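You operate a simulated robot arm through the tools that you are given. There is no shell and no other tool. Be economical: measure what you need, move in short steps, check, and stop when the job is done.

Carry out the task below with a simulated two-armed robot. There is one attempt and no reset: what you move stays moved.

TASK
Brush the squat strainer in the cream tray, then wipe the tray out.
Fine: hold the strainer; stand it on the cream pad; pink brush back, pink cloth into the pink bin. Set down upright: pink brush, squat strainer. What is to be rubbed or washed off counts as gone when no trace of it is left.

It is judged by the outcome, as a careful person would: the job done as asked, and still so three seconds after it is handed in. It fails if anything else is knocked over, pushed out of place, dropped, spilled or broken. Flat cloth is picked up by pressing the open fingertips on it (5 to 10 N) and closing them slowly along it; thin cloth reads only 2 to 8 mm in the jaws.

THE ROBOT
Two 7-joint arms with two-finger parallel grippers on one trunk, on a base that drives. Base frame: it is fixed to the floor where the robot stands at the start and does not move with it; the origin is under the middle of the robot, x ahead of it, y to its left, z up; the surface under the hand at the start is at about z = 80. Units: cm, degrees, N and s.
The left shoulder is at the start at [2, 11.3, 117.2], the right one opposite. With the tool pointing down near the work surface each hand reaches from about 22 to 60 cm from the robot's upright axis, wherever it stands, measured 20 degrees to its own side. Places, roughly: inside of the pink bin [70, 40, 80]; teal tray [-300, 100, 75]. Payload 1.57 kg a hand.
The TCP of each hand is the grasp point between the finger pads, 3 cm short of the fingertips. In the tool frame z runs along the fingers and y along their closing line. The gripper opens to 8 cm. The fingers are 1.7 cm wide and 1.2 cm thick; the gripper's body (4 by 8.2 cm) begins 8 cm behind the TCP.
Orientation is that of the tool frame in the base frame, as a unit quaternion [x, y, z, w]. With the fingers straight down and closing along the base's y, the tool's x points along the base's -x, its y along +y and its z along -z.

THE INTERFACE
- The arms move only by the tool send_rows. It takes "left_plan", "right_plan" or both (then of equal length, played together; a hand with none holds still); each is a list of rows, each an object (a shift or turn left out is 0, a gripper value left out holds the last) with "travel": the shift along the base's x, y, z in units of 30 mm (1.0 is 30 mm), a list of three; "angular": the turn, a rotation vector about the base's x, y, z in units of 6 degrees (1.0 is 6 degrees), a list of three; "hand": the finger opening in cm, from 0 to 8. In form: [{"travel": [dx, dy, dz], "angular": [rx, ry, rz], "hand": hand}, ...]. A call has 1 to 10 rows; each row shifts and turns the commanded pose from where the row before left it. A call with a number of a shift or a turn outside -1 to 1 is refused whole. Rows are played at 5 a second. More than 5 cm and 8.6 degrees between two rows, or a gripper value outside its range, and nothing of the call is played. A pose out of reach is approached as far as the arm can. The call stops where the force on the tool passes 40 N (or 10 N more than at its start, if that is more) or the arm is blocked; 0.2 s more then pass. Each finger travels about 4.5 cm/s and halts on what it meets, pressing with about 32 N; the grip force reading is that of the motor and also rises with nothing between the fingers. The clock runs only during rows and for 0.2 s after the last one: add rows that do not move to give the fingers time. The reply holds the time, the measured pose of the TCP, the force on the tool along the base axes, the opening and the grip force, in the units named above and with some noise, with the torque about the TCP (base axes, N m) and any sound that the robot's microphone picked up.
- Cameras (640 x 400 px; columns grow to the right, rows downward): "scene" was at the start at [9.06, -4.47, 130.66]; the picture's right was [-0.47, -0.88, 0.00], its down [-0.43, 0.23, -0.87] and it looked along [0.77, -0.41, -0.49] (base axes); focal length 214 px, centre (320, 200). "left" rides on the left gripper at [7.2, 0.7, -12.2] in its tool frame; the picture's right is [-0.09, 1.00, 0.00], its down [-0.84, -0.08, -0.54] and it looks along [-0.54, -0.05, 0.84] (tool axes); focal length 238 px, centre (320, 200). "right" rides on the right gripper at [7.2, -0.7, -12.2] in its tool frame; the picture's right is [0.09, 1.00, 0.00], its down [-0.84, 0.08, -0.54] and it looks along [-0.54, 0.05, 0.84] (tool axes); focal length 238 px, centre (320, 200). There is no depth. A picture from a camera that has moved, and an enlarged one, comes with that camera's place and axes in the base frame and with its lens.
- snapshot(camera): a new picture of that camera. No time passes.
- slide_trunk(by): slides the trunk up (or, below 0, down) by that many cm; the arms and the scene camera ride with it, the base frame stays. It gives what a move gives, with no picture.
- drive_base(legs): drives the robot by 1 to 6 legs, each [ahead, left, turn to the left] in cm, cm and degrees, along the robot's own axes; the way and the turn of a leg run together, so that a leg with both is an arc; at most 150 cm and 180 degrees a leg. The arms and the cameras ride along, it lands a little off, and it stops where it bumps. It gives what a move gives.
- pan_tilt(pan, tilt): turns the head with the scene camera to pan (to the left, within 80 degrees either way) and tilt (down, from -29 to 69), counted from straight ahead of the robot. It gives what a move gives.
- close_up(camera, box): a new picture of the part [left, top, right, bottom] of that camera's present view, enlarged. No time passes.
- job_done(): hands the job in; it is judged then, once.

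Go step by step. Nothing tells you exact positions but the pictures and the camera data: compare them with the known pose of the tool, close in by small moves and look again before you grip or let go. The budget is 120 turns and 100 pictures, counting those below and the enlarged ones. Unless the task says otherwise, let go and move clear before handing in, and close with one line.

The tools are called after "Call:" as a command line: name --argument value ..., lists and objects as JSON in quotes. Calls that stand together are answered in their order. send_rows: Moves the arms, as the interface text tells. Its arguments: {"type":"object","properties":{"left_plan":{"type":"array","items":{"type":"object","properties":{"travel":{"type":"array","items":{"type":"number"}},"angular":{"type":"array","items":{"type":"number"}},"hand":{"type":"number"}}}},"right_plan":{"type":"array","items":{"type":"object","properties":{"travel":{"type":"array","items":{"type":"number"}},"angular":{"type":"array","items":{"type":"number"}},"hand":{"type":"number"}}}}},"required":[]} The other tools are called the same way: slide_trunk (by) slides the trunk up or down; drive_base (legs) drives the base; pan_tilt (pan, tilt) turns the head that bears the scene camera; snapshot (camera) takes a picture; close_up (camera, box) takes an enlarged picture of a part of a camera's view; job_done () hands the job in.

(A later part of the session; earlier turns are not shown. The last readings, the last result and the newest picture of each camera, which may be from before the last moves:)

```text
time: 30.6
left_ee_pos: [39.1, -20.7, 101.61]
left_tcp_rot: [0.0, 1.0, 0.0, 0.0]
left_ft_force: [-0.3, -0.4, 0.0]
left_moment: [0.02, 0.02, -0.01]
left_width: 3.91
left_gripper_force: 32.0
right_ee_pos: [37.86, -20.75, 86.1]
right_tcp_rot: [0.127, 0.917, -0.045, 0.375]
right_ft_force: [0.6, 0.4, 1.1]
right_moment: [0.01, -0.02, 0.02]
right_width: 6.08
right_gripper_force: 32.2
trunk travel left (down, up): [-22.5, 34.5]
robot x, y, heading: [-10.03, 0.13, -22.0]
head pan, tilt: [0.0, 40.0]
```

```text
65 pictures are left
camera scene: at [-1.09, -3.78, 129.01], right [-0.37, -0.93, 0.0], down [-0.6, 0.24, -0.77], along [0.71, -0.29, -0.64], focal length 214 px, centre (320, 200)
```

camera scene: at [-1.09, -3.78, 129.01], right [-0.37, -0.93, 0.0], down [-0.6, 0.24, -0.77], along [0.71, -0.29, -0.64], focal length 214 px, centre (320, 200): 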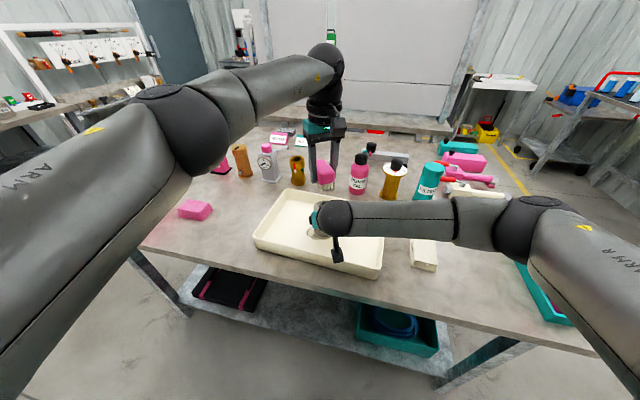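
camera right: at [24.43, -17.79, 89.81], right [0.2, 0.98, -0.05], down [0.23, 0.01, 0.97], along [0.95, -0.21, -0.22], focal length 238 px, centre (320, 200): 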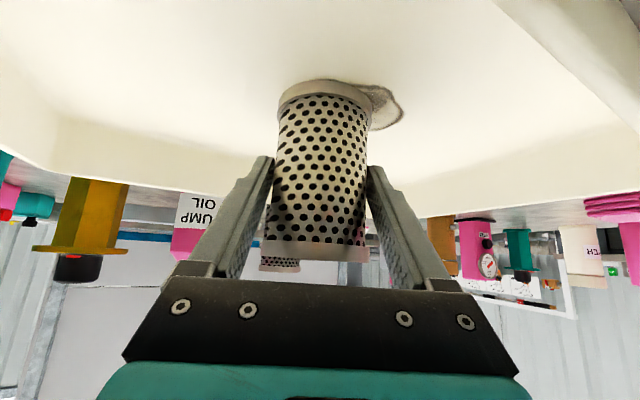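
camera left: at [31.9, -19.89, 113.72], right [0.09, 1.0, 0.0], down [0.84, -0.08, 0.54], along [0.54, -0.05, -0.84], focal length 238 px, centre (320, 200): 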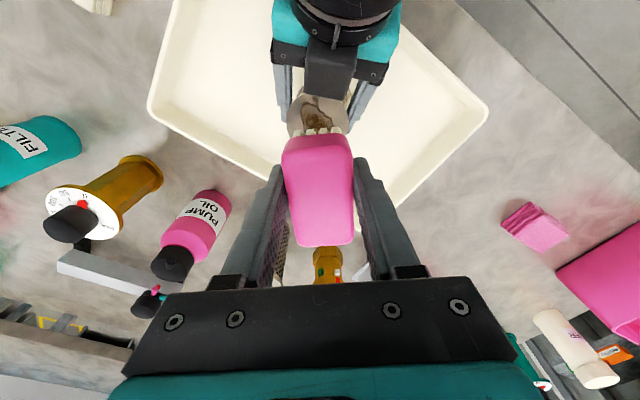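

Stain is centred near [37.7, -20.6]. I lower the brush in small steps until it touches.

Call:
send_rows --left_plan '[{"travel": [-0.17, 0, -0.6]}, {"travel": [0, 0, -0.7]}, {"travel": [0, 0, -0.6]}, {"travel": [0, 0, -0.2]}, {"travel": [0, 0, -0.1]}, {}]'

Call:
close_up --camera "scene" --box '[270, 130, 400, 230]'

Call:
close_up --camera "left" --box '[220, 40, 420, 260]'

```text
time: 32.0
left_ee_pos: [38.43, -20.83, 95.01]
left_tcp_rot: [0.0, 1.0, 0.0, 0.0]
left_ft_force: [-0.8, 0.6, -1.5]
left_moment: [0.03, 0.03, 0.02]
left_width: 3.94
left_gripper_force: 32.0
right_ee_pos: [37.84, -20.82, 86.17]
right_tcp_rot: [0.126, 0.917, -0.046, 0.375]
right_ft_force: [-0.6, -1.0, 0.3]
right_moment: [-0.1, 0.01, -0.04]
right_width: 6.08
right_gripper_force: 31.9
trunk travel left (down, up): [-22.5, 34.5]
robot x, y, heading: [-10.03, 0.2, -21.8]
head pan, tilt: [0.0, 40.0]
```

```text
4.00 times, centred on (335, 180) of scene
camera zoom: at [-1.08, -3.78, 129.01], right [-0.37, -0.93, 0.0], down [-0.6, 0.24, -0.77], along [0.71, -0.29, -0.64], focal length 858 px, centre (260, 280)
```

zoom: 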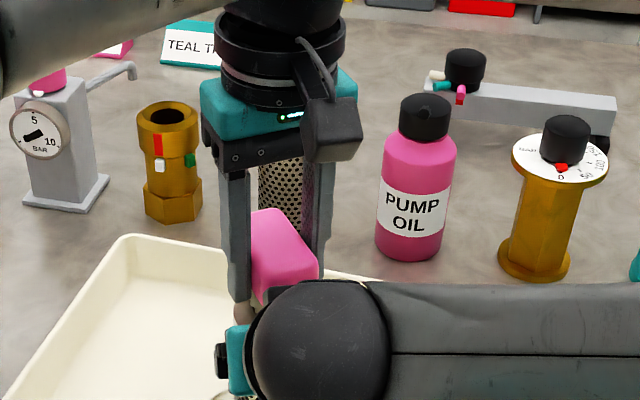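

```text
1.82 times, centred on (320, 150) of left
camera zoom: at [31.36, -19.93, 107.08], right [0.09, 1.0, 0.0], down [0.84, -0.08, 0.54], along [0.54, -0.05, -0.84], focal length 433 px, centre (320, 291)
```

zoom: 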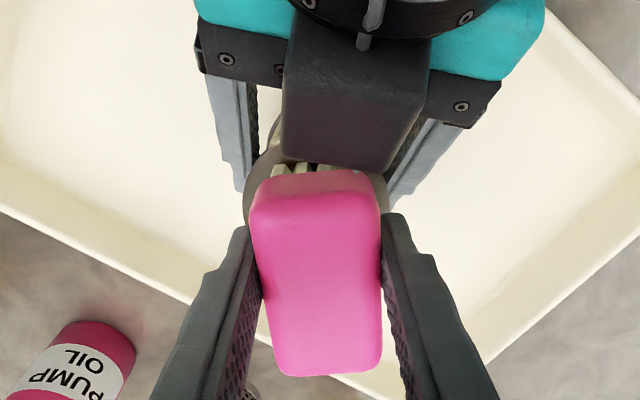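

A black housing on the right hand's upper side nearly touches the brush's rear. I withdraw the brush up and forward, and regrip the strainer with the right hand 1.2 cm further back and 1 cm lower.

Call:
send_rows --left_plan '[{"travel": [0.5, 0, 0]}, {"travel": [0.5, 0, 0.5]}, {"travel": [0, 0, 1]}, {}, {}, {}, {}, {}, {}, {}]' --right_plan '[{"hand": 6.5}, {"hand": 7}, {"hand": 7}, {"travel": [-0.2, 0.05, -0.15]}, {"travel": [-0.2, 0.05, -0.15]}, {}, {"hand": 6.5}, {"hand": 6}, {"hand": 5}, {"hand": 4}]'

Call:
snapshot --camera "right"

Call:
snapshot --camera "left"

```text
time: 34.2
left_ee_pos: [41.25, -20.57, 99.55]
left_tcp_rot: [-0.001, 1.0, 0.0, -0.001]
left_ft_force: [-0.5, -0.5, -1.3]
left_moment: [0.01, -0.01, 0.0]
left_width: 3.92
left_gripper_force: 31.8
left hand out of reach, approached as far as the arm can: row 3
right_ee_pos: [36.7, -20.35, 85.13]
right_tcp_rot: [0.127, 0.917, -0.046, 0.376]
right_ft_force: [0.5, 0.5, 0.6]
right_moment: [-0.06, 0.03, -0.04]
right_width: 6.07
right_gripper_force: 32.6
trunk travel left (down, up): [-22.5, 34.5]
robot x, y, heading: [-9.68, 0.08, -22.3]
head pan, tilt: [0.0, 40.0]
```

```text
62 pictures are left
camera right: at [23.23, -17.46, 88.9], right [0.2, 0.98, -0.05], down [0.23, 0.01, 0.97], along [0.95, -0.21, -0.22], focal length 238 px, centre (320, 200)
```

right: 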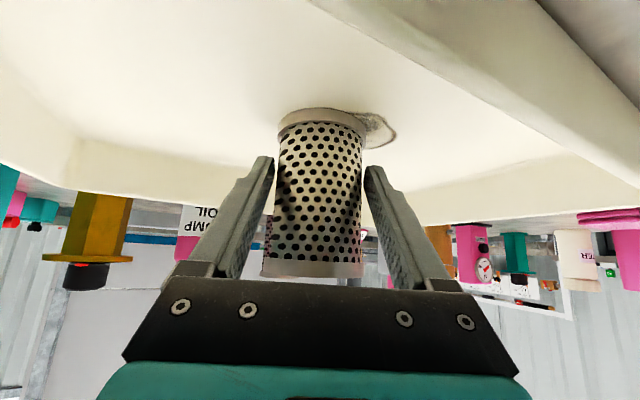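

```text
61 pictures are left
camera left: at [34.12, -19.7, 111.59], right [0.09, 1.0, 0.0], down [0.84, -0.08, 0.54], along [0.54, -0.05, -0.84], focal length 238 px, centre (320, 200)
```

left: 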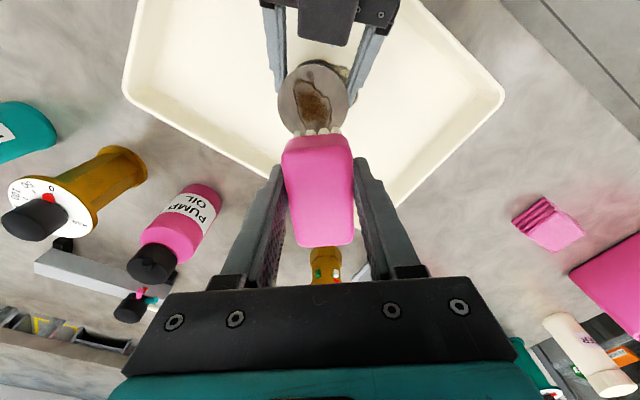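

Now there's clear room: disc centre about [37.8, -20.6], stain x 35.8–40.6. I lower the brush onto it until force shows.

Call:
send_rows --left_plan '[{"travel": [-0.4, 0, -0.5]}, {"travel": [-0.4, 0, -0.6]}, {"travel": [0, 0, -0.4]}, {"travel": [0, 0, -0.15]}, {"travel": [0, 0, -0.1]}, {}]'

Call:
send_rows --left_plan '[{"travel": [0, 0, -0.1]}, {}]'

Call:
send_rows --left_plan '[{"travel": [0, 0, -0.1]}, {}]'

```text
time: 35.6
left_ee_pos: [40.78, -21.11, 95.97]
left_tcp_rot: [-0.001, 1.0, 0.0, -0.001]
left_ft_force: [-1.0, 0.0, -0.2]
left_moment: [0.03, 0.01, 0.02]
left_width: 3.93
left_gripper_force: 31.7
left hand out of reach, approached as far as the arm can: row 1, 2
right_ee_pos: [36.6, -20.37, 85.23]
right_tcp_rot: [0.127, 0.917, -0.047, 0.375]
right_ft_force: [-1.3, -1.5, 2.1]
right_moment: [-0.11, 0.0, -0.03]
right_width: 6.07
right_gripper_force: 32.3
trunk travel left (down, up): [-22.5, 34.5]
robot x, y, heading: [-10.02, -0.13, -22.1]
head pan, tilt: [0.0, 40.0]
```

```text
time: 36.2
left_ee_pos: [40.79, -21.13, 95.59]
left_tcp_rot: [-0.001, 1.0, 0.001, -0.001]
left_ft_force: [0.0, -1.0, -1.4]
left_moment: [0.0, 0.03, 0.02]
left_width: 3.93
left_gripper_force: 32.1
right_ee_pos: [36.71, -20.39, 85.18]
right_tcp_rot: [0.128, 0.917, -0.047, 0.376]
right_ft_force: [-0.5, -0.6, 3.0]
right_moment: [-0.18, 0.03, -0.04]
right_width: 6.07
right_gripper_force: 31.9
trunk travel left (down, up): [-22.5, 34.5]
robot x, y, heading: [-9.66, 0.12, -22.3]
head pan, tilt: [0.0, 40.0]
```

```text
time: 36.8
left_ee_pos: [40.57, -21.07, 95.4]
left_tcp_rot: [-0.002, 1.0, 0.001, -0.001]
left_ft_force: [-0.5, 0.7, -0.9]
left_moment: [0.01, -0.05, 0.04]
left_width: 3.92
left_gripper_force: 31.6
right_ee_pos: [36.65, -20.43, 85.24]
right_tcp_rot: [0.126, 0.917, -0.045, 0.376]
right_ft_force: [-1.0, -1.7, 3.0]
right_moment: [-0.19, 0.01, -0.04]
right_width: 6.06
right_gripper_force: 32.3
trunk travel left (down, up): [-22.5, 34.5]
robot x, y, heading: [-10.19, -0.03, -22.1]
head pan, tilt: [0.0, 40.0]
```

The left hand isn't going where commanded and the right hand feels about 3 N; I check for arm contact.

Call:
snapshot --camera "scene"

Call:
snapshot --camera "left"

```text
60 pictures are left
camera scene: at [-1.12, -3.78, 129.02], right [-0.37, -0.93, 0.0], down [-0.6, 0.24, -0.77], along [0.71, -0.29, -0.64], focal length 214 px, centre (320, 200)
```

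scene: 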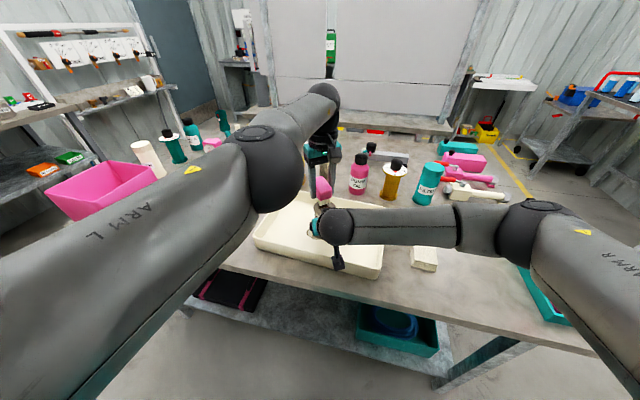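

```text
59 pictures are left
camera left: at [33.59, -20.32, 107.46], right [0.09, 1.0, 0.0], down [0.84, -0.08, 0.54], along [0.54, -0.05, -0.84], focal length 238 px, centre (320, 200)
```

left: 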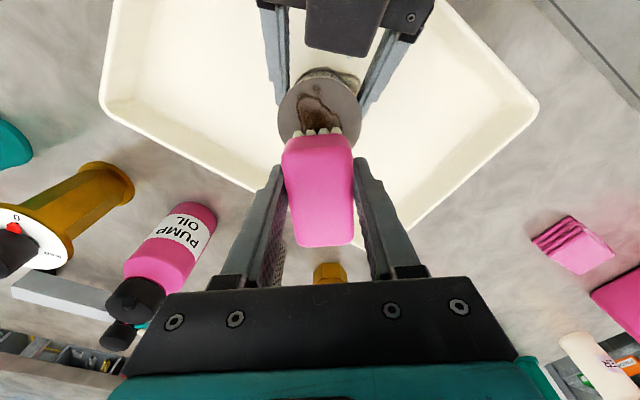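

It seems commands restart from the reached pose after a reach limit, so nothing is touching; I just shift the brush -1.8 cm in x and keep lowering.

Call:
send_rows --left_plan '[{"travel": [-0.3, 0.1, 0]}, {"travel": [-0.3, 0.06, 0]}, {}]'

Call:
send_rows --left_plan '[{"travel": [0, 0, -0.15]}, {}]'

Call:
send_rows --left_plan '[{"travel": [0, 0, -0.12]}, {}]'

```text
time: 37.6
left_ee_pos: [40.7, -21.0, 95.31]
left_tcp_rot: [-0.001, 1.0, 0.001, -0.002]
left_ft_force: [0.0, 0.5, -1.2]
left_moment: [0.01, -0.01, -0.01]
left_width: 3.91
left_gripper_force: 31.9
left hand out of reach, approached as far as the arm can: row 1, 2
right_ee_pos: [36.65, -20.43, 85.22]
right_tcp_rot: [0.127, 0.917, -0.046, 0.376]
right_ft_force: [0.5, -1.1, 2.3]
right_moment: [-0.12, 0.01, -0.03]
right_width: 6.08
right_gripper_force: 32.1
trunk travel left (down, up): [-22.5, 34.5]
robot x, y, heading: [-9.8, -0.1, -22.2]
head pan, tilt: [0.0, 40.0]
```

```text
time: 38.2
left_ee_pos: [40.73, -21.13, 94.82]
left_tcp_rot: [-0.001, 1.0, 0.0, 0.0]
left_ft_force: [-0.9, 0.4, -0.9]
left_moment: [-0.04, 0.02, -0.01]
left_width: 3.95
left_gripper_force: 32.1
right_ee_pos: [36.68, -20.24, 85.1]
right_tcp_rot: [0.127, 0.917, -0.046, 0.376]
right_ft_force: [-1.1, -0.2, 3.6]
right_moment: [-0.13, 0.02, -0.01]
right_width: 6.08
right_gripper_force: 32.1
trunk travel left (down, up): [-22.5, 34.5]
robot x, y, heading: [-9.81, -0.11, -22.1]
head pan, tilt: [0.0, 40.0]
```

```text
time: 38.8
left_ee_pos: [40.72, -21.14, 94.5]
left_tcp_rot: [-0.001, 1.0, 0.0, 0.0]
left_ft_force: [0.1, 0.6, -0.6]
left_moment: [0.01, 0.03, -0.02]
left_width: 3.94
left_gripper_force: 32.2
right_ee_pos: [36.66, -20.39, 85.22]
right_tcp_rot: [0.127, 0.917, -0.046, 0.376]
right_ft_force: [-2.0, 0.3, 2.9]
right_moment: [-0.14, 0.05, -0.04]
right_width: 6.04
right_gripper_force: 31.8
trunk travel left (down, up): [-22.5, 34.5]
robot x, y, heading: [-9.9, -0.11, -22.3]
head pan, tilt: [0.0, 40.0]
```

The left arm drifted into an awkward elbow posture. I retrace it up and to its own side, then come in again.

Call:
send_rows --left_plan '[{"travel": [0, 0, 0.7], "angular": [0, 0, 0]}, {"travel": [0, 0.3, 0.7], "angular": [0, 0, 0.7]}, {"travel": [0, 0.6, 0.7], "angular": [0, 0, 0.91]}, {"travel": [0, 0.8, 0.7], "angular": [0, 0, 0.91]}, {"travel": [0, 0.8, 0.5], "angular": [0, 0, 0.91]}, {"travel": [0, 0.8, 0], "angular": [0, 0, 0.91]}, {"travel": [0, 0.8, 0], "angular": [0, 0, 0.91]}, {"travel": [-0.3, 0.5, 0], "angular": [0, 0, 0.91]}, {"travel": [-0.3, 0, 0]}, {}]'

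Call:
snapshot --camera "scene"

```text
time: 41.0
left_ee_pos: [46.22, -12.21, 105.54]
left_tcp_rot: [-0.319, 0.948, 0.001, -0.001]
left_ft_force: [0.0, 0.7, -1.2]
left_moment: [0.02, 0.02, -0.01]
left_width: 3.92
left_gripper_force: 31.9
left hand out of reach, approached as far as the arm can: row 2, 3, 4, 5, 6, 7, 8, 9
right_ee_pos: [36.46, -20.5, 85.2]
right_tcp_rot: [0.127, 0.917, -0.046, 0.376]
right_ft_force: [0.3, 0.7, 1.9]
right_moment: [-0.04, 0.01, -0.01]
right_width: 6.09
right_gripper_force: 32.0
trunk travel left (down, up): [-22.5, 34.5]
robot x, y, heading: [-9.93, -0.18, -22.2]
head pan, tilt: [0.0, 40.0]
```

```text
58 pictures are left
camera scene: at [-1.1, -3.77, 129.01], right [-0.37, -0.93, 0.0], down [-0.6, 0.24, -0.77], along [0.71, -0.29, -0.64], focal length 214 px, centre (320, 200)
```

scene: 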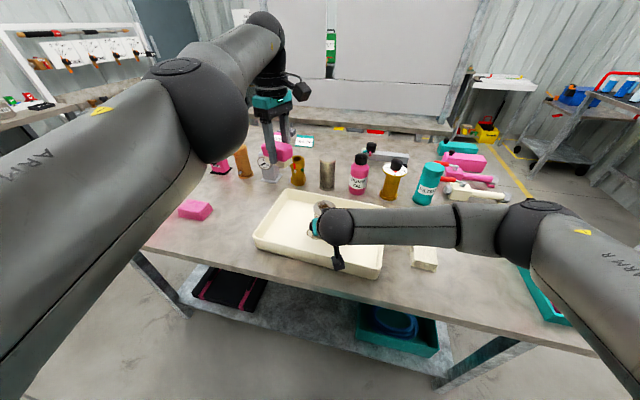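

The elbow is still tucked inward. I raise the left hand and take it out to its own side to restore the elbow-out posture.

Call:
send_rows --left_plan '[{"travel": [0, 0.7, 0.7]}, {"travel": [0, 0.7, 0.7]}, {"travel": [0, 0.7, 0.7]}, {"travel": [0, 0.7, 0.7]}, {"travel": [0, 0.7, 0.5]}, {"travel": [0, 0.7, 0]}, {"travel": [0, 0.7, 0]}, {"travel": [-0.6, 0.5, 0]}, {"travel": [-0.6, 0, 0]}, {"travel": [-0.6, 0, 0]}]'

Call:
snapshot --camera "scene"

```text
time: 43.2
left_ee_pos: [47.99, 1.59, 118.46]
left_tcp_rot: [-0.317, 0.948, 0.001, -0.002]
left_ft_force: [0.4, -0.2, 0.0]
left_moment: [0.03, 0.04, -0.02]
left_width: 3.94
left_gripper_force: 31.9
left hand out of reach, approached as far as the arm can: row 1, 2, 3, 5, 6, 7, 8, 9, 10
right_ee_pos: [36.54, -20.4, 85.15]
right_tcp_rot: [0.126, 0.917, -0.046, 0.376]
right_ft_force: [-0.8, 0.1, 0.5]
right_moment: [-0.08, 0.02, -0.03]
right_width: 6.06
right_gripper_force: 32.4
trunk travel left (down, up): [-22.5, 34.5]
robot x, y, heading: [-9.6, -0.1, -21.9]
head pan, tilt: [0.0, 40.0]
```

```text
57 pictures are left
camera scene: at [-1.1, -3.78, 129.01], right [-0.37, -0.93, 0.0], down [-0.6, 0.24, -0.77], along [0.71, -0.29, -0.64], focal length 214 px, centre (320, 200)
```

scene: 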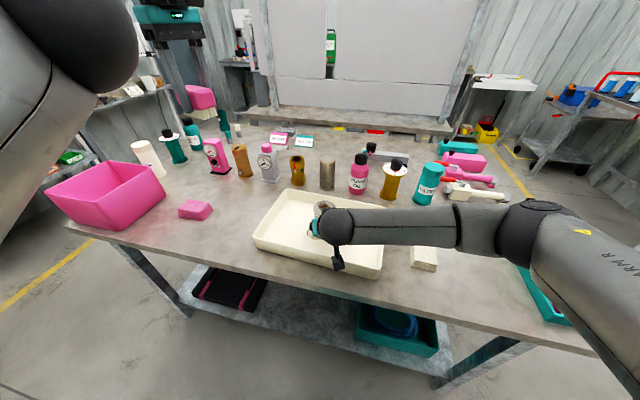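

Elbow is coming back out. I continue: unwind the wrist yaw and pull the hand back toward a neutral place.

Call:
send_rows --left_plan '[{"angular": [0, 0, -0.9]}, {"angular": [0, 0, -0.9]}, {"angular": [0, 0, -0.9]}, {"angular": [0, 0, -0.9]}, {"angular": [0, 0, -0.9]}, {"angular": [0, 0, -0.9]}, {"angular": [0, 0, -0.75], "travel": [-0.6, 0, 0]}, {"travel": [-0.7, 0, 0]}, {"travel": [-0.7, 0, 0]}, {"travel": [-0.7, 0, 0]}]'

Call:
snapshot --camera "scene"

```text
time: 45.4
left_ee_pos: [47.13, 0.45, 119.72]
left_tcp_rot: [-0.001, 1.0, 0.0, -0.001]
left_ft_force: [-0.3, 0.2, -0.5]
left_moment: [-0.03, -0.02, 0.0]
left_width: 3.93
left_gripper_force: 32.1
left hand out of reach, approached as far as the arm can: row 7, 8, 9, 10
right_ee_pos: [36.58, -20.4, 85.12]
right_tcp_rot: [0.127, 0.917, -0.047, 0.375]
right_ft_force: [-0.3, -0.1, 0.3]
right_moment: [-0.13, 0.02, -0.01]
right_width: 6.06
right_gripper_force: 31.9
trunk travel left (down, up): [-22.5, 34.5]
robot x, y, heading: [-10.05, -0.25, -22.2]
head pan, tilt: [0.0, 40.0]
```

```text
56 pictures are left
camera scene: at [-1.08, -3.75, 129.01], right [-0.38, -0.93, 0.0], down [-0.6, 0.24, -0.77], along [0.71, -0.29, -0.64], focal length 214 px, centre (320, 200)
```

scene: 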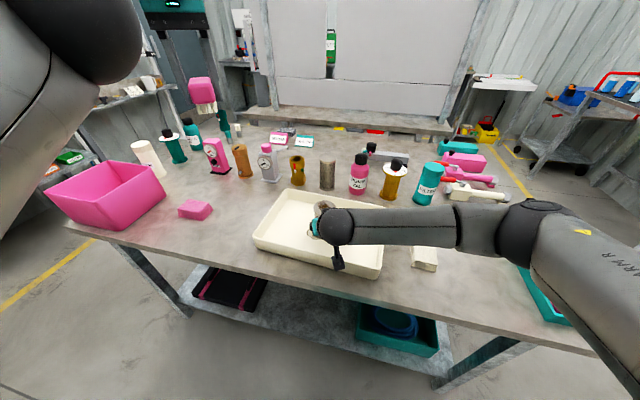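

Still limited in -x. I head step by step toward the arm's starting posture relative to the body ([35, -11, 114], yaw -22°).

Call:
send_rows --left_plan '[{"angular": [0, 0, -0.9], "travel": [0, -0.4, 0.3]}, {"angular": [0, 0, -0.9], "travel": [0, -0.4, 0.3]}, {"angular": [0, 0, -0.9], "travel": [0, -0.4, 0.3]}, {"angular": [0, 0, -0.9], "travel": [-0.1, -0.5, 0]}, {"travel": [-0.4, -0.5, 0]}, {"travel": [-0.4, -0.5, 0]}, {"travel": [-0.5, -0.5, -0.2]}, {"travel": [-0.5, -0.3, -0.2]}, {"travel": [-0.5, 0, 0]}, {"travel": [-0.5, 0, 0]}]'

Call:
snapshot --camera "scene"

```text
time: 47.6
left_ee_pos: [38.75, -10.19, 120.72]
left_tcp_rot: [0.186, 0.983, -0.001, 0.0]
left_ft_force: [-0.7, -0.1, -0.5]
left_moment: [0.03, 0.01, -0.02]
left_width: 3.94
left_gripper_force: 32.1
left hand out of reach, approached as far as the arm can: row 1, 2, 3, 6, 7, 8
right_ee_pos: [36.61, -20.48, 85.12]
right_tcp_rot: [0.127, 0.917, -0.047, 0.376]
right_ft_force: [-0.6, -0.9, 0.3]
right_moment: [-0.11, -0.01, -0.03]
right_width: 6.06
right_gripper_force: 31.9
trunk travel left (down, up): [-22.5, 34.5]
robot x, y, heading: [-9.84, 0.15, -22.1]
head pan, tilt: [0.0, 40.0]
```

```text
55 pictures are left
camera scene: at [-1.1, -3.8, 129.01], right [-0.38, -0.93, 0.0], down [-0.6, 0.24, -0.77], along [0.71, -0.29, -0.64], focal length 214 px, centre (320, 200)
```

scene: 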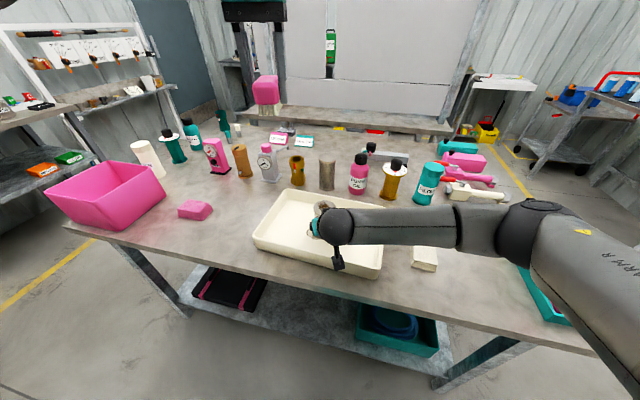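

The left arm is back in a good posture. I bring the brush over the strainer with yaw -21° and lower toward it.

Call:
send_rows --left_plan '[{"travel": [0, -0.6, -0.6]}, {"travel": [0, -0.6, -0.6]}, {"travel": [0, -0.6, -0.6]}, {"travel": [0, -0.6, -0.7]}, {"travel": [0, -0.6, -0.7]}, {"travel": [0, -0.55, -0.8]}, {"travel": [0, 0, -0.9]}, {"travel": [0, 0, -0.9]}, {"travel": [0, 0, -0.9]}, {}]'

Call:
snapshot --camera "left"

```text
time: 49.8
left_ee_pos: [38.87, -20.74, 100.59]
left_tcp_rot: [0.187, 0.982, 0.0, 0.001]
left_ft_force: [0.2, 0.8, -0.4]
left_moment: [-0.03, 0.03, -0.03]
left_width: 3.93
left_gripper_force: 32.0
right_ee_pos: [36.71, -20.35, 85.13]
right_tcp_rot: [0.126, 0.917, -0.046, 0.375]
right_ft_force: [-0.7, -0.3, -0.7]
right_moment: [-0.05, 0.02, 0.04]
right_width: 6.07
right_gripper_force: 31.9
trunk travel left (down, up): [-22.5, 34.5]
robot x, y, heading: [-10.05, -0.07, -22.1]
head pan, tilt: [0.0, 40.0]
```

```text
54 pictures are left
camera left: at [32.43, -17.39, 112.66], right [0.45, 0.89, 0.0], down [0.75, -0.38, 0.54], along [0.48, -0.24, -0.84], focal length 238 px, centre (320, 200)
```

left: 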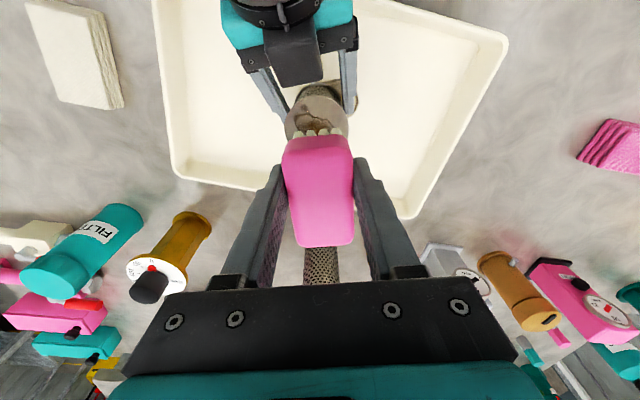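

Aligned over the disc. Lower in steps to contact.

Call:
send_rows --left_plan '[{"travel": [-0.1, 0.05, -0.6]}, {"travel": [0, 0, -0.6]}, {"travel": [0, 0, -0.4]}, {"travel": [0, 0, -0.2]}, {"travel": [0, 0, -0.1]}, {}]'

Call:
send_rows --left_plan '[{"travel": [0, 0, -0.12]}, {}]'

Call:
send_rows --left_plan '[{"travel": [0, 0, -0.1]}, {}]'

```text
time: 51.2
left_ee_pos: [38.49, -20.69, 94.81]
left_tcp_rot: [0.186, 0.982, -0.001, 0.0]
left_ft_force: [-0.6, 0.2, -0.8]
left_moment: [-0.01, 0.0, 0.02]
left_width: 3.93
left_gripper_force: 31.9
right_ee_pos: [36.53, -20.32, 85.2]
right_tcp_rot: [0.127, 0.917, -0.047, 0.375]
right_ft_force: [-0.4, 0.7, -0.3]
right_moment: [-0.04, -0.01, -0.01]
right_width: 6.09
right_gripper_force: 31.9
trunk travel left (down, up): [-22.5, 34.5]
robot x, y, heading: [-9.77, 0.21, -21.9]
head pan, tilt: [0.0, 40.0]
```

```text
time: 51.8
left_ee_pos: [38.48, -20.61, 94.58]
left_tcp_rot: [0.186, 0.983, 0.0, 0.001]
left_ft_force: [0.3, -0.5, -0.2]
left_moment: [-0.03, 0.0, 0.03]
left_width: 3.95
left_gripper_force: 32.1
right_ee_pos: [36.69, -20.28, 85.29]
right_tcp_rot: [0.127, 0.917, -0.046, 0.375]
right_ft_force: [-0.3, 0.0, 2.1]
right_moment: [-0.04, 0.02, -0.04]
right_width: 6.07
right_gripper_force: 32.1
trunk travel left (down, up): [-22.5, 34.5]
robot x, y, heading: [-9.84, -0.02, -22.1]
head pan, tilt: [0.0, 40.0]
```

```text
time: 52.4
left_ee_pos: [38.45, -20.74, 94.31]
left_tcp_rot: [0.186, 0.983, 0.001, 0.0]
left_ft_force: [-1.2, 0.8, 3.6]
left_moment: [0.03, -0.08, 0.03]
left_width: 3.94
left_gripper_force: 32.1
right_ee_pos: [36.57, -20.45, 85.19]
right_tcp_rot: [0.127, 0.917, -0.046, 0.375]
right_ft_force: [2.7, -0.7, -0.4]
right_moment: [-0.07, 0.16, -0.03]
right_width: 6.04
right_gripper_force: 31.8
trunk travel left (down, up): [-22.5, 34.5]
robot x, y, heading: [-9.77, 0.06, -21.8]
head pan, tilt: [0.0, 40.0]
```

Contact at about 4 N. I scrub back and forth across the disc.

Call:
send_rows --left_plan '[{"travel": [0.1, 0.37, -0.05]}, {"travel": [-0.2, -0.74, 0]}, {"travel": [0.2, 0.74, 0]}, {"travel": [-0.2, -0.74, 0]}, {"travel": [0.2, 0.74, 0]}, {"travel": [-0.2, -0.74, 0]}, {"travel": [0.2, 0.74, 0]}, {"travel": [-0.2, -0.74, 0]}, {"travel": [0.1, 0.37, 0]}, {}]'

Call:
send_rows --left_plan '[{"travel": [0.3, -0.1, 0]}, {"travel": [-0.4, 0.13, 0]}, {"travel": [0.4, -0.13, 0]}, {"travel": [-0.4, 0.13, 0]}, {"travel": [0.4, -0.13, 0]}, {"travel": [-0.3, 0.1, 0]}, {"travel": [0.3, -0.1, 0.7]}, {"travel": [0.3, -0.1, 0.7]}, {"travel": [0, 0, 0.7]}]'

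Call:
close_up --camera "left" --box '[220, 40, 420, 180]'

```text
time: 54.6
left_ee_pos: [38.25, -20.81, 94.25]
left_tcp_rot: [0.187, 0.982, -0.003, -0.001]
left_ft_force: [-1.4, -8.1, 18.0]
left_moment: [-0.27, -0.06, -0.06]
left_width: 3.94
left_gripper_force: 31.6
right_ee_pos: [36.53, -20.25, 85.2]
right_tcp_rot: [0.126, 0.917, -0.045, 0.376]
right_ft_force: [1.6, 4.3, -4.4]
right_moment: [-0.61, 0.32, 0.14]
right_width: 6.05
right_gripper_force: 32.7
trunk travel left (down, up): [-22.5, 34.5]
robot x, y, heading: [-9.9, -0.07, -22.2]
head pan, tilt: [0.0, 40.0]
```

```text
time: 56.6
left_ee_pos: [40.22, -21.35, 100.25]
left_tcp_rot: [0.187, 0.982, 0.0, 0.0]
left_ft_force: [0.1, -0.1, -1.2]
left_moment: [0.0, 0.05, 0.0]
left_width: 3.94
left_gripper_force: 31.6
right_ee_pos: [36.73, -20.38, 85.18]
right_tcp_rot: [0.127, 0.917, -0.046, 0.376]
right_ft_force: [-0.1, 0.5, 2.9]
right_moment: [-0.18, 0.0, -0.04]
right_width: 6.07
right_gripper_force: 31.7
trunk travel left (down, up): [-22.5, 34.5]
robot x, y, heading: [-9.87, -0.01, -22.1]
head pan, tilt: [0.0, 40.0]
```

```text
2.86 times, centred on (320, 110) of left
camera zoom: at [33.83, -17.89, 112.47], right [0.45, 0.89, 0.0], down [0.75, -0.38, 0.54], along [0.48, -0.24, -0.84], focal length 681 px, centre (320, 457)
```

zoom: 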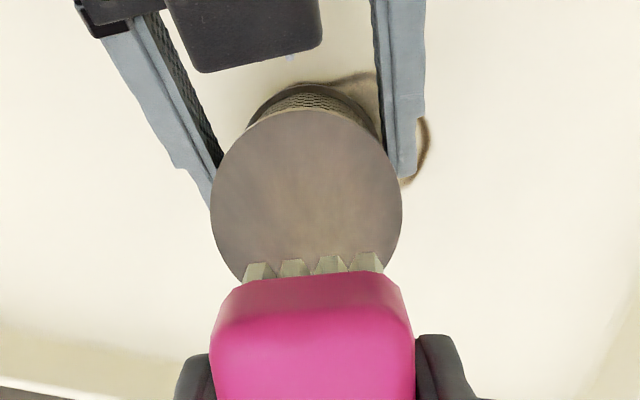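

The stain looks nearly gone; I do another scrub pass to leave no trace.

Call:
send_rows --left_plan '[{"travel": [0, 0, -0.7]}, {"travel": [-0.3, 0.1, -0.7]}, {"travel": [-0.3, 0.1, -0.7]}, {"travel": [0.1, 0.37, 0]}, {"travel": [-0.2, -0.74, 0]}, {"travel": [0.2, 0.74, 0]}, {"travel": [-0.2, -0.74, 0]}, {"travel": [0.2, 0.74, 0]}, {"travel": [-0.2, -0.74, 0]}, {"travel": [0.1, 0.37, 0]}]'

Call:
send_rows --left_plan '[{"travel": [0.3, 0.2, 0]}, {"travel": [0, -0.55, 0]}, {"travel": [0, 0.55, 0]}, {"travel": [0, -0.55, 0]}, {"travel": [-0.3, 0.35, 0]}, {"travel": [0.3, -0.1, 0.7]}, {"travel": [0.3, -0.1, 0.7]}, {"travel": [0.6, 0.1, 0.5]}, {"travel": [0.4, 0.8, 0.5]}, {"travel": [0, 0.8, 0.3]}]'

Call:
close_up --camera "left" --box '[120, 0, 360, 160]'

Call:
close_up --camera "scene" --box '[280, 160, 380, 260]'

```text
time: 58.8
left_ee_pos: [38.32, -20.86, 94.23]
left_tcp_rot: [0.188, 0.982, -0.002, 0.001]
left_ft_force: [-0.6, -4.4, 12.8]
left_moment: [-0.08, -0.16, -0.03]
left_width: 3.95
left_gripper_force: 31.9
right_ee_pos: [36.47, -20.38, 85.16]
right_tcp_rot: [0.126, 0.917, -0.046, 0.376]
right_ft_force: [0.7, 2.6, 2.2]
right_moment: [-0.75, 0.12, 0.02]
right_width: 6.05
right_gripper_force: 32.0
trunk travel left (down, up): [-22.5, 34.5]
robot x, y, heading: [-10.18, 0.17, -22.2]
head pan, tilt: [0.0, 40.0]
```

```text
time: 61.0
left_ee_pos: [42.21, -16.16, 101.35]
left_tcp_rot: [0.186, 0.982, 0.0, 0.0]
left_ft_force: [-0.2, -0.1, -1.6]
left_moment: [-0.01, -0.01, -0.02]
left_width: 3.95
left_gripper_force: 32.3
left hand out of reach, approached as far as the arm can: row 8
right_ee_pos: [36.75, -20.41, 85.3]
right_tcp_rot: [0.127, 0.917, -0.047, 0.376]
right_ft_force: [0.3, -0.2, 4.4]
right_moment: [-0.16, -0.06, -0.02]
right_width: 6.05
right_gripper_force: 32.9
trunk travel left (down, up): [-22.5, 34.5]
robot x, y, heading: [-9.9, 0.07, -21.9]
head pan, tilt: [0.0, 40.0]
```

```text
2.50 times, centred on (240, 80) of left
camera zoom: at [35.75, -12.69, 113.49], right [0.45, 0.89, 0.0], down [0.75, -0.38, 0.54], along [0.48, -0.24, -0.84], focal length 596 px, centre (520, 500)
```

zoom: 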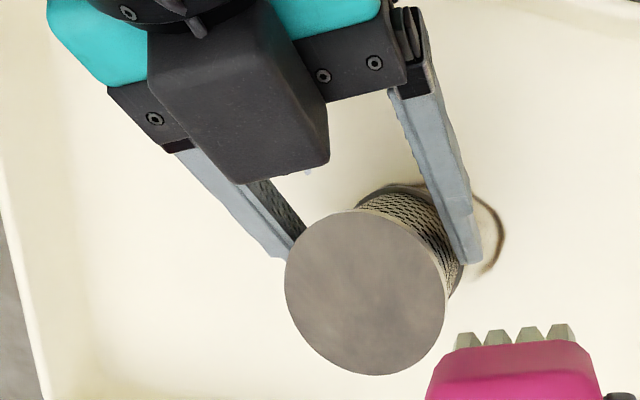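

```text
4.00 times, centred on (330, 210) of scene
camera zoom: at [-1.12, -3.73, 129.02], right [-0.37, -0.93, 0.0], down [-0.6, 0.24, -0.77], along [0.71, -0.29, -0.64], focal length 858 px, centre (280, 160)
```

zoom: 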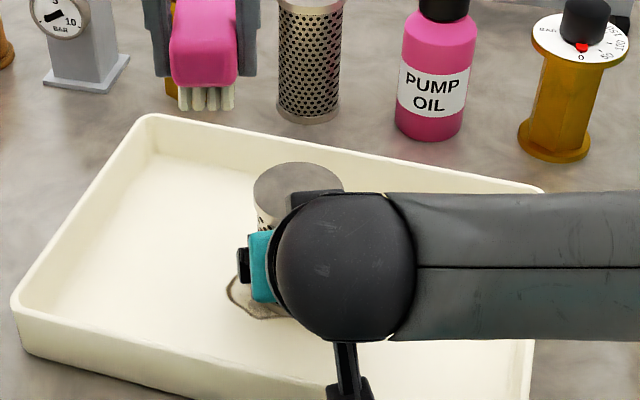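

The strainer top is clean. Now I regrip the strainer a bit deeper with the right hand and lift it.

Call:
send_rows --right_plan '[{"hand": 6.5}, {"hand": 7}, {"hand": 7}, {"travel": [0.28, -0.075, 0]}, {}, {"hand": 6.5}, {"hand": 6}, {"hand": 5}, {"hand": 4}, {"hand": 4}]'

Call:
send_rows --right_plan '[{"travel": [0, 0, 0.2]}, {"travel": [0, 0, 0.4]}, {"travel": [0, 0, 0.7]}, {"travel": [0, 0, 0.9]}, {"travel": [0, 0, 0.9]}, {}]'

Call:
snapshot --camera "right"

Call:
snapshot --camera "left"

```text
time: 63.2
left_ee_pos: [42.29, -16.14, 101.37]
left_tcp_rot: [0.186, 0.982, 0.0, -0.001]
left_ft_force: [0.0, 0.5, -0.8]
left_moment: [0.02, -0.01, -0.01]
left_width: 3.93
left_gripper_force: 31.3
right_ee_pos: [37.57, -20.52, 85.21]
right_tcp_rot: [0.126, 0.917, -0.046, 0.376]
right_ft_force: [0.3, -0.2, -0.6]
right_moment: [-0.03, -0.02, 0.03]
right_width: 6.06
right_gripper_force: 32.2
trunk travel left (down, up): [-22.5, 34.5]
robot x, y, heading: [-10.21, -0.27, -21.9]
head pan, tilt: [0.0, 40.0]
```

```text
time: 64.6
left_ee_pos: [42.32, -16.32, 101.64]
left_tcp_rot: [0.186, 0.983, -0.001, 0.001]
left_ft_force: [-0.7, 0.6, 17.9]
left_moment: [-0.43, 0.36, -0.02]
left_width: 3.96
left_gripper_force: 32.0
right_ee_pos: [37.24, -20.58, 94.05]
right_tcp_rot: [0.128, 0.919, -0.047, 0.371]
right_ft_force: [0.1, -0.2, -20.1]
right_moment: [-0.29, 0.69, -0.08]
right_width: 6.08
right_gripper_force: 32.3
trunk travel left (down, up): [-22.5, 34.5]
robot x, y, heading: [-9.96, -0.1, -22.1]
head pan, tilt: [0.0, 40.0]
```

```text
50 pictures are left
camera right: at [23.95, -17.63, 97.91], right [0.2, 0.98, -0.06], down [0.24, 0.01, 0.97], along [0.95, -0.21, -0.23], focal length 238 px, centre (320, 200)
```

right: 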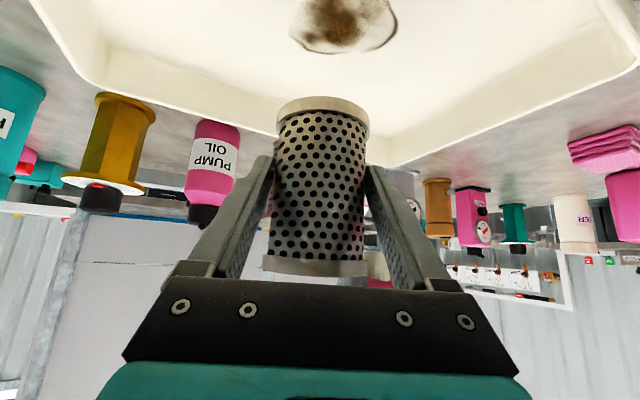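

```text
49 pictures are left
camera left: at [35.82, -12.76, 113.63], right [0.45, 0.89, 0.0], down [0.75, -0.38, 0.55], along [0.49, -0.25, -0.84], focal length 238 px, centre (320, 200)
```

left: 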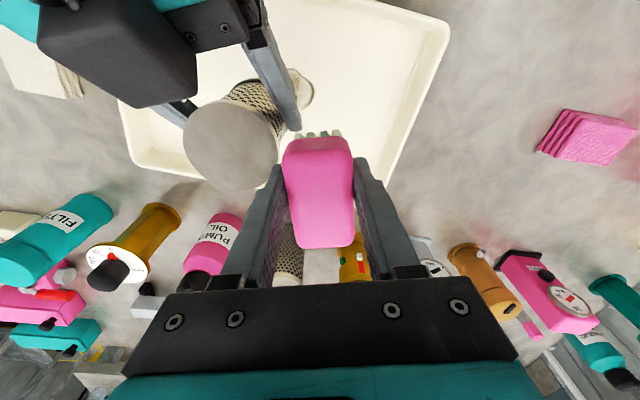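

The strainer's top pressed against the brush on the way up (18 N); I lift the brush away at once and to its side.

Call:
send_rows --left_plan '[{"travel": [0, 0, 0.8]}, {"travel": [0, 0, 0.9]}, {"travel": [0, 0.3, 0.9]}, {"travel": [-0.3, 0.8, 0.9]}, {"travel": [-0.3, 0.8, 0.3]}, {"travel": [-0.2, 0.8, 0]}, {}]'

Call:
close_up --camera "right" --box '[220, 0, 420, 300]'

Call:
close_up --camera "scene" --box '[260, 150, 400, 270]'

```text
time: 66.2
left_ee_pos: [39.83, -8.09, 112.88]
left_tcp_rot: [0.186, 0.982, 0.001, 0.0]
left_ft_force: [-0.2, -0.1, -0.8]
left_moment: [0.0, 0.0, 0.01]
left_width: 3.93
left_gripper_force: 32.0
right_ee_pos: [37.56, -20.6, 94.5]
right_tcp_rot: [0.127, 0.917, -0.045, 0.375]
right_ft_force: [0.9, 0.5, -1.7]
right_moment: [0.02, -0.02, 0.03]
right_width: 6.05
right_gripper_force: 31.8
trunk travel left (down, up): [-22.5, 34.5]
robot x, y, heading: [-9.76, -0.4, -22.0]
head pan, tilt: [0.0, 40.0]
```

```text
1.33 times, centred on (320, 150) of right
camera zoom: at [24.1, -17.62, 98.12], right [0.2, 0.98, -0.05], down [0.23, 0.01, 0.97], along [0.95, -0.21, -0.22], focal length 318 px, centre (320, 267)
```

zoom: 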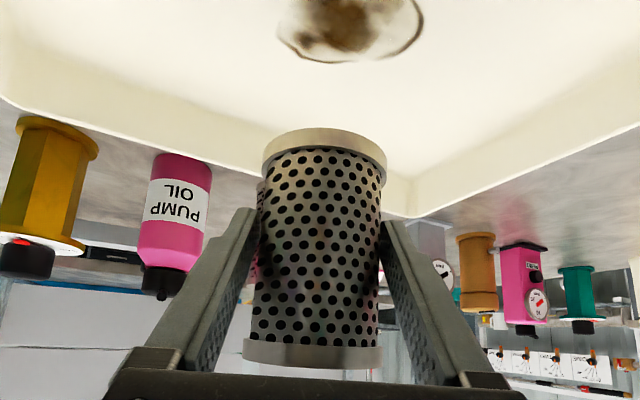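

```text
3.33 times, centred on (330, 210) of scene
camera zoom: at [-1.08, -3.8, 129.01], right [-0.38, -0.93, 0.0], down [-0.6, 0.24, -0.77], along [0.71, -0.29, -0.64], focal length 715 px, centre (287, 167)
```

zoom: 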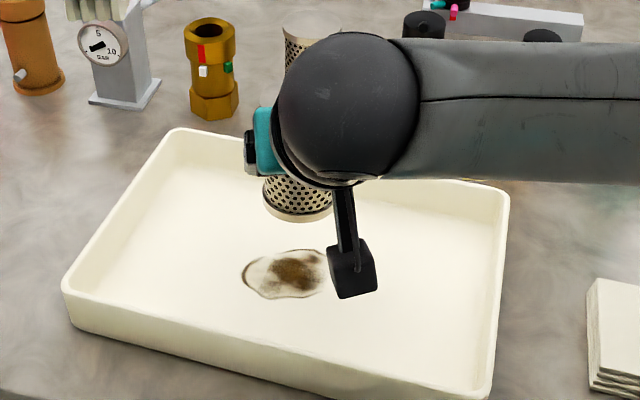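

Strainer is held upright. I carry it over toward the cream pad (about [20.8, -41.8]), turning the hand with the arm.

Call:
send_rows --right_plan '[{"travel": [-0.5, -0.65, 0.3], "angular": [0, 0, -0.6]}, {"travel": [-0.5, -0.65, 0.2], "angular": [0, 0, -0.6]}, {"travel": [-0.5, -0.65, 0], "angular": [0, 0, -0.6]}, {"travel": [-0.5, -0.65, 0], "angular": [0, 0, -0.6]}, {"travel": [-0.5, -0.65, 0], "angular": [0, 0, -0.6]}, {"travel": [-0.5, -0.65, 0], "angular": [0, 0, -0.6]}, {"travel": [-0.5, -0.65, 0], "angular": [0, 0, -0.6]}, {"travel": [-0.5, -0.65, 0], "angular": [0, 0, -0.6]}, {"travel": [-0.5, -0.65, 0], "angular": [0, 0, -0.6]}, {"travel": [-0.5, -0.65, 0], "angular": [0, 0, -0.6]}]'

Call:
pan_tilt --pan -25 --tilt 45

Call:
snapshot --camera "scene"

Call:
snapshot --camera "right"

```text
time: 68.4
left_ee_pos: [39.74, -8.01, 112.84]
left_tcp_rot: [0.186, 0.982, 0.001, 0.0]
left_ft_force: [0.4, -0.6, -1.3]
left_moment: [0.01, 0.0, 0.02]
left_width: 3.97
left_gripper_force: 32.2
right_ee_pos: [22.46, -39.99, 95.96]
right_tcp_rot: [0.403, 0.833, -0.159, 0.343]
right_ft_force: [0.3, -0.3, -1.1]
right_moment: [0.02, 0.0, -0.03]
right_width: 6.06
right_gripper_force: 32.3
trunk travel left (down, up): [-22.5, 34.5]
robot x, y, heading: [-10.27, -0.09, -21.7]
head pan, tilt: [0.0, 40.0]
```

```text
time: 69.2
left_ee_pos: [39.75, -8.18, 112.78]
left_tcp_rot: [0.186, 0.983, 0.001, 0.0]
left_ft_force: [-0.5, 0.1, -1.1]
left_moment: [-0.03, 0.04, 0.04]
left_width: 3.93
left_gripper_force: 32.1
right_ee_pos: [22.48, -40.04, 95.89]
right_tcp_rot: [0.404, 0.833, -0.159, 0.343]
right_ft_force: [0.0, -0.6, -1.9]
right_moment: [0.0, 0.01, -0.01]
right_width: 6.05
right_gripper_force: 31.8
trunk travel left (down, up): [-22.5, 34.5]
robot x, y, heading: [-10.23, 0.5, -22.3]
head pan, tilt: [-25.0, 45.0]
```

```text
46 pictures are left
camera scene: at [-3.41, -6.54, 128.29], right [-0.73, -0.68, 0.0], down [-0.48, 0.52, -0.71], along [0.48, -0.52, -0.71], focal length 214 px, centre (320, 200)
```

scene: 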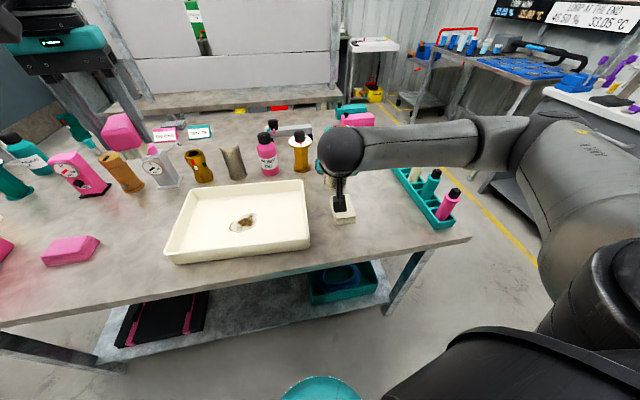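

```text
45 pictures are left
camera right: at [13.4, -29.81, 99.6], right [0.74, 0.67, -0.05], down [0.19, -0.13, 0.97], along [0.65, -0.73, -0.22], focal length 238 px, centre (320, 200)
```

right: 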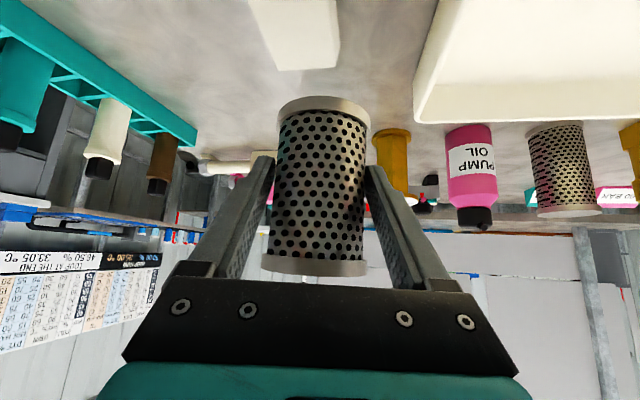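

From several views the pad's centre is about [21, -42.1], roughly 10 × 6 cm, and the strainer axis is now near [22.9, -40.6]. I shift over and lower partway, then check.

Call:
send_rows --right_plan '[{"travel": [-0.31, -0.26, 0]}, {"travel": [-0.31, -0.26, 0]}, {"travel": [0, 0, -0.8]}, {"travel": [0, 0, -0.7]}, {}]'

Call:
snapshot --camera "right"

Call:
close_up --camera "scene" --box '[280, 140, 400, 240]'

```text
time: 70.5
left_ee_pos: [39.79, -7.97, 112.89]
left_tcp_rot: [0.187, 0.982, 0.0, 0.0]
left_ft_force: [-0.1, 0.1, -0.8]
left_moment: [0.02, 0.05, 0.02]
left_width: 3.94
left_gripper_force: 32.5
right_ee_pos: [20.61, -41.64, 91.35]
right_tcp_rot: [0.404, 0.833, -0.159, 0.343]
right_ft_force: [-0.4, 0.0, -0.9]
right_moment: [0.02, 0.01, 0.03]
right_width: 6.06
right_gripper_force: 31.9
trunk travel left (down, up): [-22.5, 34.5]
robot x, y, heading: [-9.5, 0.23, -21.9]
head pan, tilt: [-25.0, 45.0]
```

```text
44 pictures are left
camera right: at [11.5, -31.28, 95.1], right [0.74, 0.67, -0.05], down [0.19, -0.13, 0.97], along [0.65, -0.73, -0.22], focal length 238 px, centre (320, 200)
```

right: 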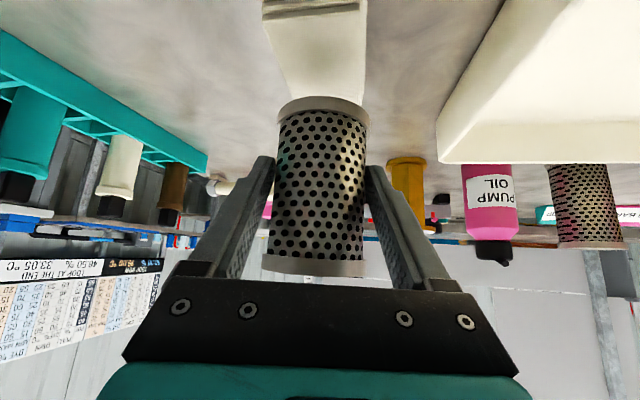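

```text
4.00 times, centred on (340, 190) of scene
camera zoom: at [-3.42, -6.55, 128.29], right [-0.73, -0.68, 0.0], down [-0.48, 0.52, -0.71], along [0.48, -0.52, -0.71], focal length 858 px, centre (240, 240)
```

zoom: 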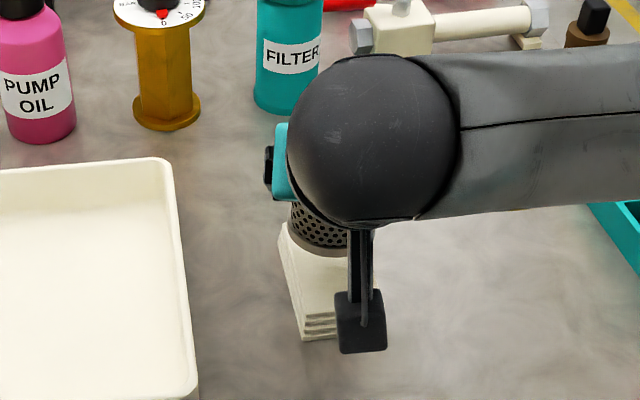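

Laterally and lengthwise the strainer is centred over the pad. I lower it gently until contact.

Call:
send_rows --right_plan '[{"travel": [0, 0, -0.5]}, {"travel": [0, 0, -0.5]}, {"travel": [0, 0, -0.2]}, {}]'

Call:
send_rows --right_plan '[{"travel": [0, 0, -0.1]}, {"travel": [0, 0, -0.1]}, {}]'

Call:
snapshot --camera "right"

```text
time: 71.5
left_ee_pos: [39.74, -8.05, 112.8]
left_tcp_rot: [0.187, 0.982, 0.0, 0.0]
left_ft_force: [-0.3, -0.9, -1.0]
left_moment: [-0.01, 0.03, 0.02]
left_width: 3.95
left_gripper_force: 31.8
right_ee_pos: [20.64, -41.58, 87.74]
right_tcp_rot: [0.404, 0.833, -0.159, 0.342]
right_ft_force: [0.2, 0.0, -1.2]
right_moment: [0.06, -0.02, 0.01]
right_width: 6.05
right_gripper_force: 31.9
trunk travel left (down, up): [-22.5, 34.5]
robot x, y, heading: [-9.99, -0.02, -22.1]
head pan, tilt: [-25.0, 45.0]
```

```text
time: 72.2
left_ee_pos: [39.62, -8.1, 112.83]
left_tcp_rot: [0.186, 0.983, 0.0, -0.001]
left_ft_force: [-0.2, -0.6, -0.7]
left_moment: [0.01, -0.01, 0.01]
left_width: 3.97
left_gripper_force: 31.9
right_ee_pos: [20.66, -41.59, 87.38]
right_tcp_rot: [0.403, 0.833, -0.159, 0.344]
right_ft_force: [-0.7, -0.3, 4.9]
right_moment: [-0.23, -0.05, -0.02]
right_width: 6.04
right_gripper_force: 32.6
trunk travel left (down, up): [-22.5, 34.5]
robot x, y, heading: [-9.82, 0.49, -21.9]
head pan, tilt: [-25.0, 45.0]
```

```text
42 pictures are left
camera right: at [11.52, -31.39, 91.04], right [0.74, 0.67, -0.05], down [0.19, -0.13, 0.97], along [0.65, -0.73, -0.22], focal length 238 px, centre (320, 200)
```

right: 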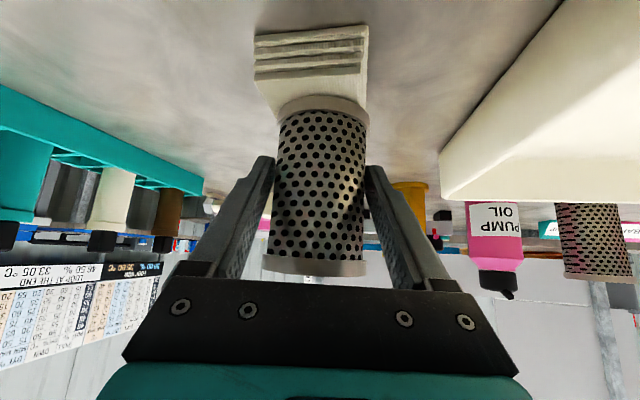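

Strainer rests on the pad (5 N) and is centred. I open slowly and back out along the fingers.

Call:
send_rows --right_plan '[{"travel": [0, 0, 0.08]}, {"hand": 6.3}, {"hand": 6.8}, {"hand": 7.4}, {"hand": 8}, {}, {"travel": [-0.2, 0.24, 0.2]}, {"travel": [-0.3, 0.36, 0.3]}, {"travel": [-0.4, 0.48, 0.5]}, {"travel": [-0.4, 0.48, 0.6]}]'

Call:
snapshot --camera "right"

Call:
close_up --camera "scene" --box '[280, 140, 400, 240]'

```text
time: 74.5
left_ee_pos: [39.78, -8.05, 112.91]
left_tcp_rot: [0.186, 0.982, 0.0, -0.001]
left_ft_force: [0.2, 0.5, -1.2]
left_moment: [0.03, 0.0, -0.03]
left_width: 3.94
left_gripper_force: 32.2
right_ee_pos: [16.77, -36.93, 92.28]
right_tcp_rot: [0.404, 0.833, -0.16, 0.342]
right_ft_force: [0.7, 0.0, 0.9]
right_moment: [0.0, 0.01, -0.04]
right_width: 8.01
right_gripper_force: 0.0
trunk travel left (down, up): [-22.5, 34.5]
robot x, y, heading: [-10.02, -0.24, -22.0]
head pan, tilt: [-25.0, 45.0]
```

```text
41 pictures are left
camera right: at [7.58, -26.73, 95.97], right [0.74, 0.67, -0.05], down [0.19, -0.13, 0.97], along [0.65, -0.73, -0.22], focal length 238 px, centre (320, 200)
```

right: 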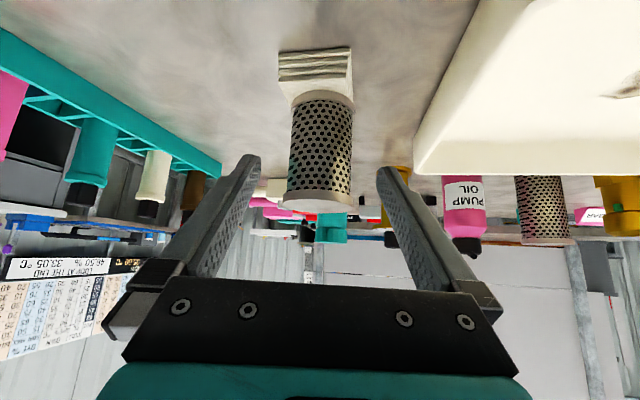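

```text
4.00 times, centred on (340, 190) of scene
camera zoom: at [-3.43, -6.53, 128.29], right [-0.73, -0.68, 0.0], down [-0.48, 0.52, -0.71], along [0.48, -0.52, -0.71], focal length 858 px, centre (240, 240)
```

zoom: 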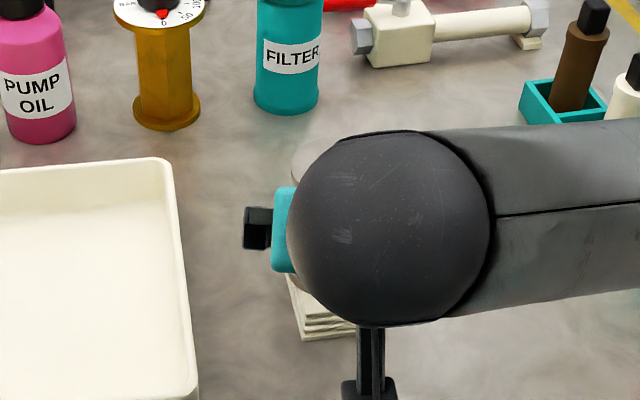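

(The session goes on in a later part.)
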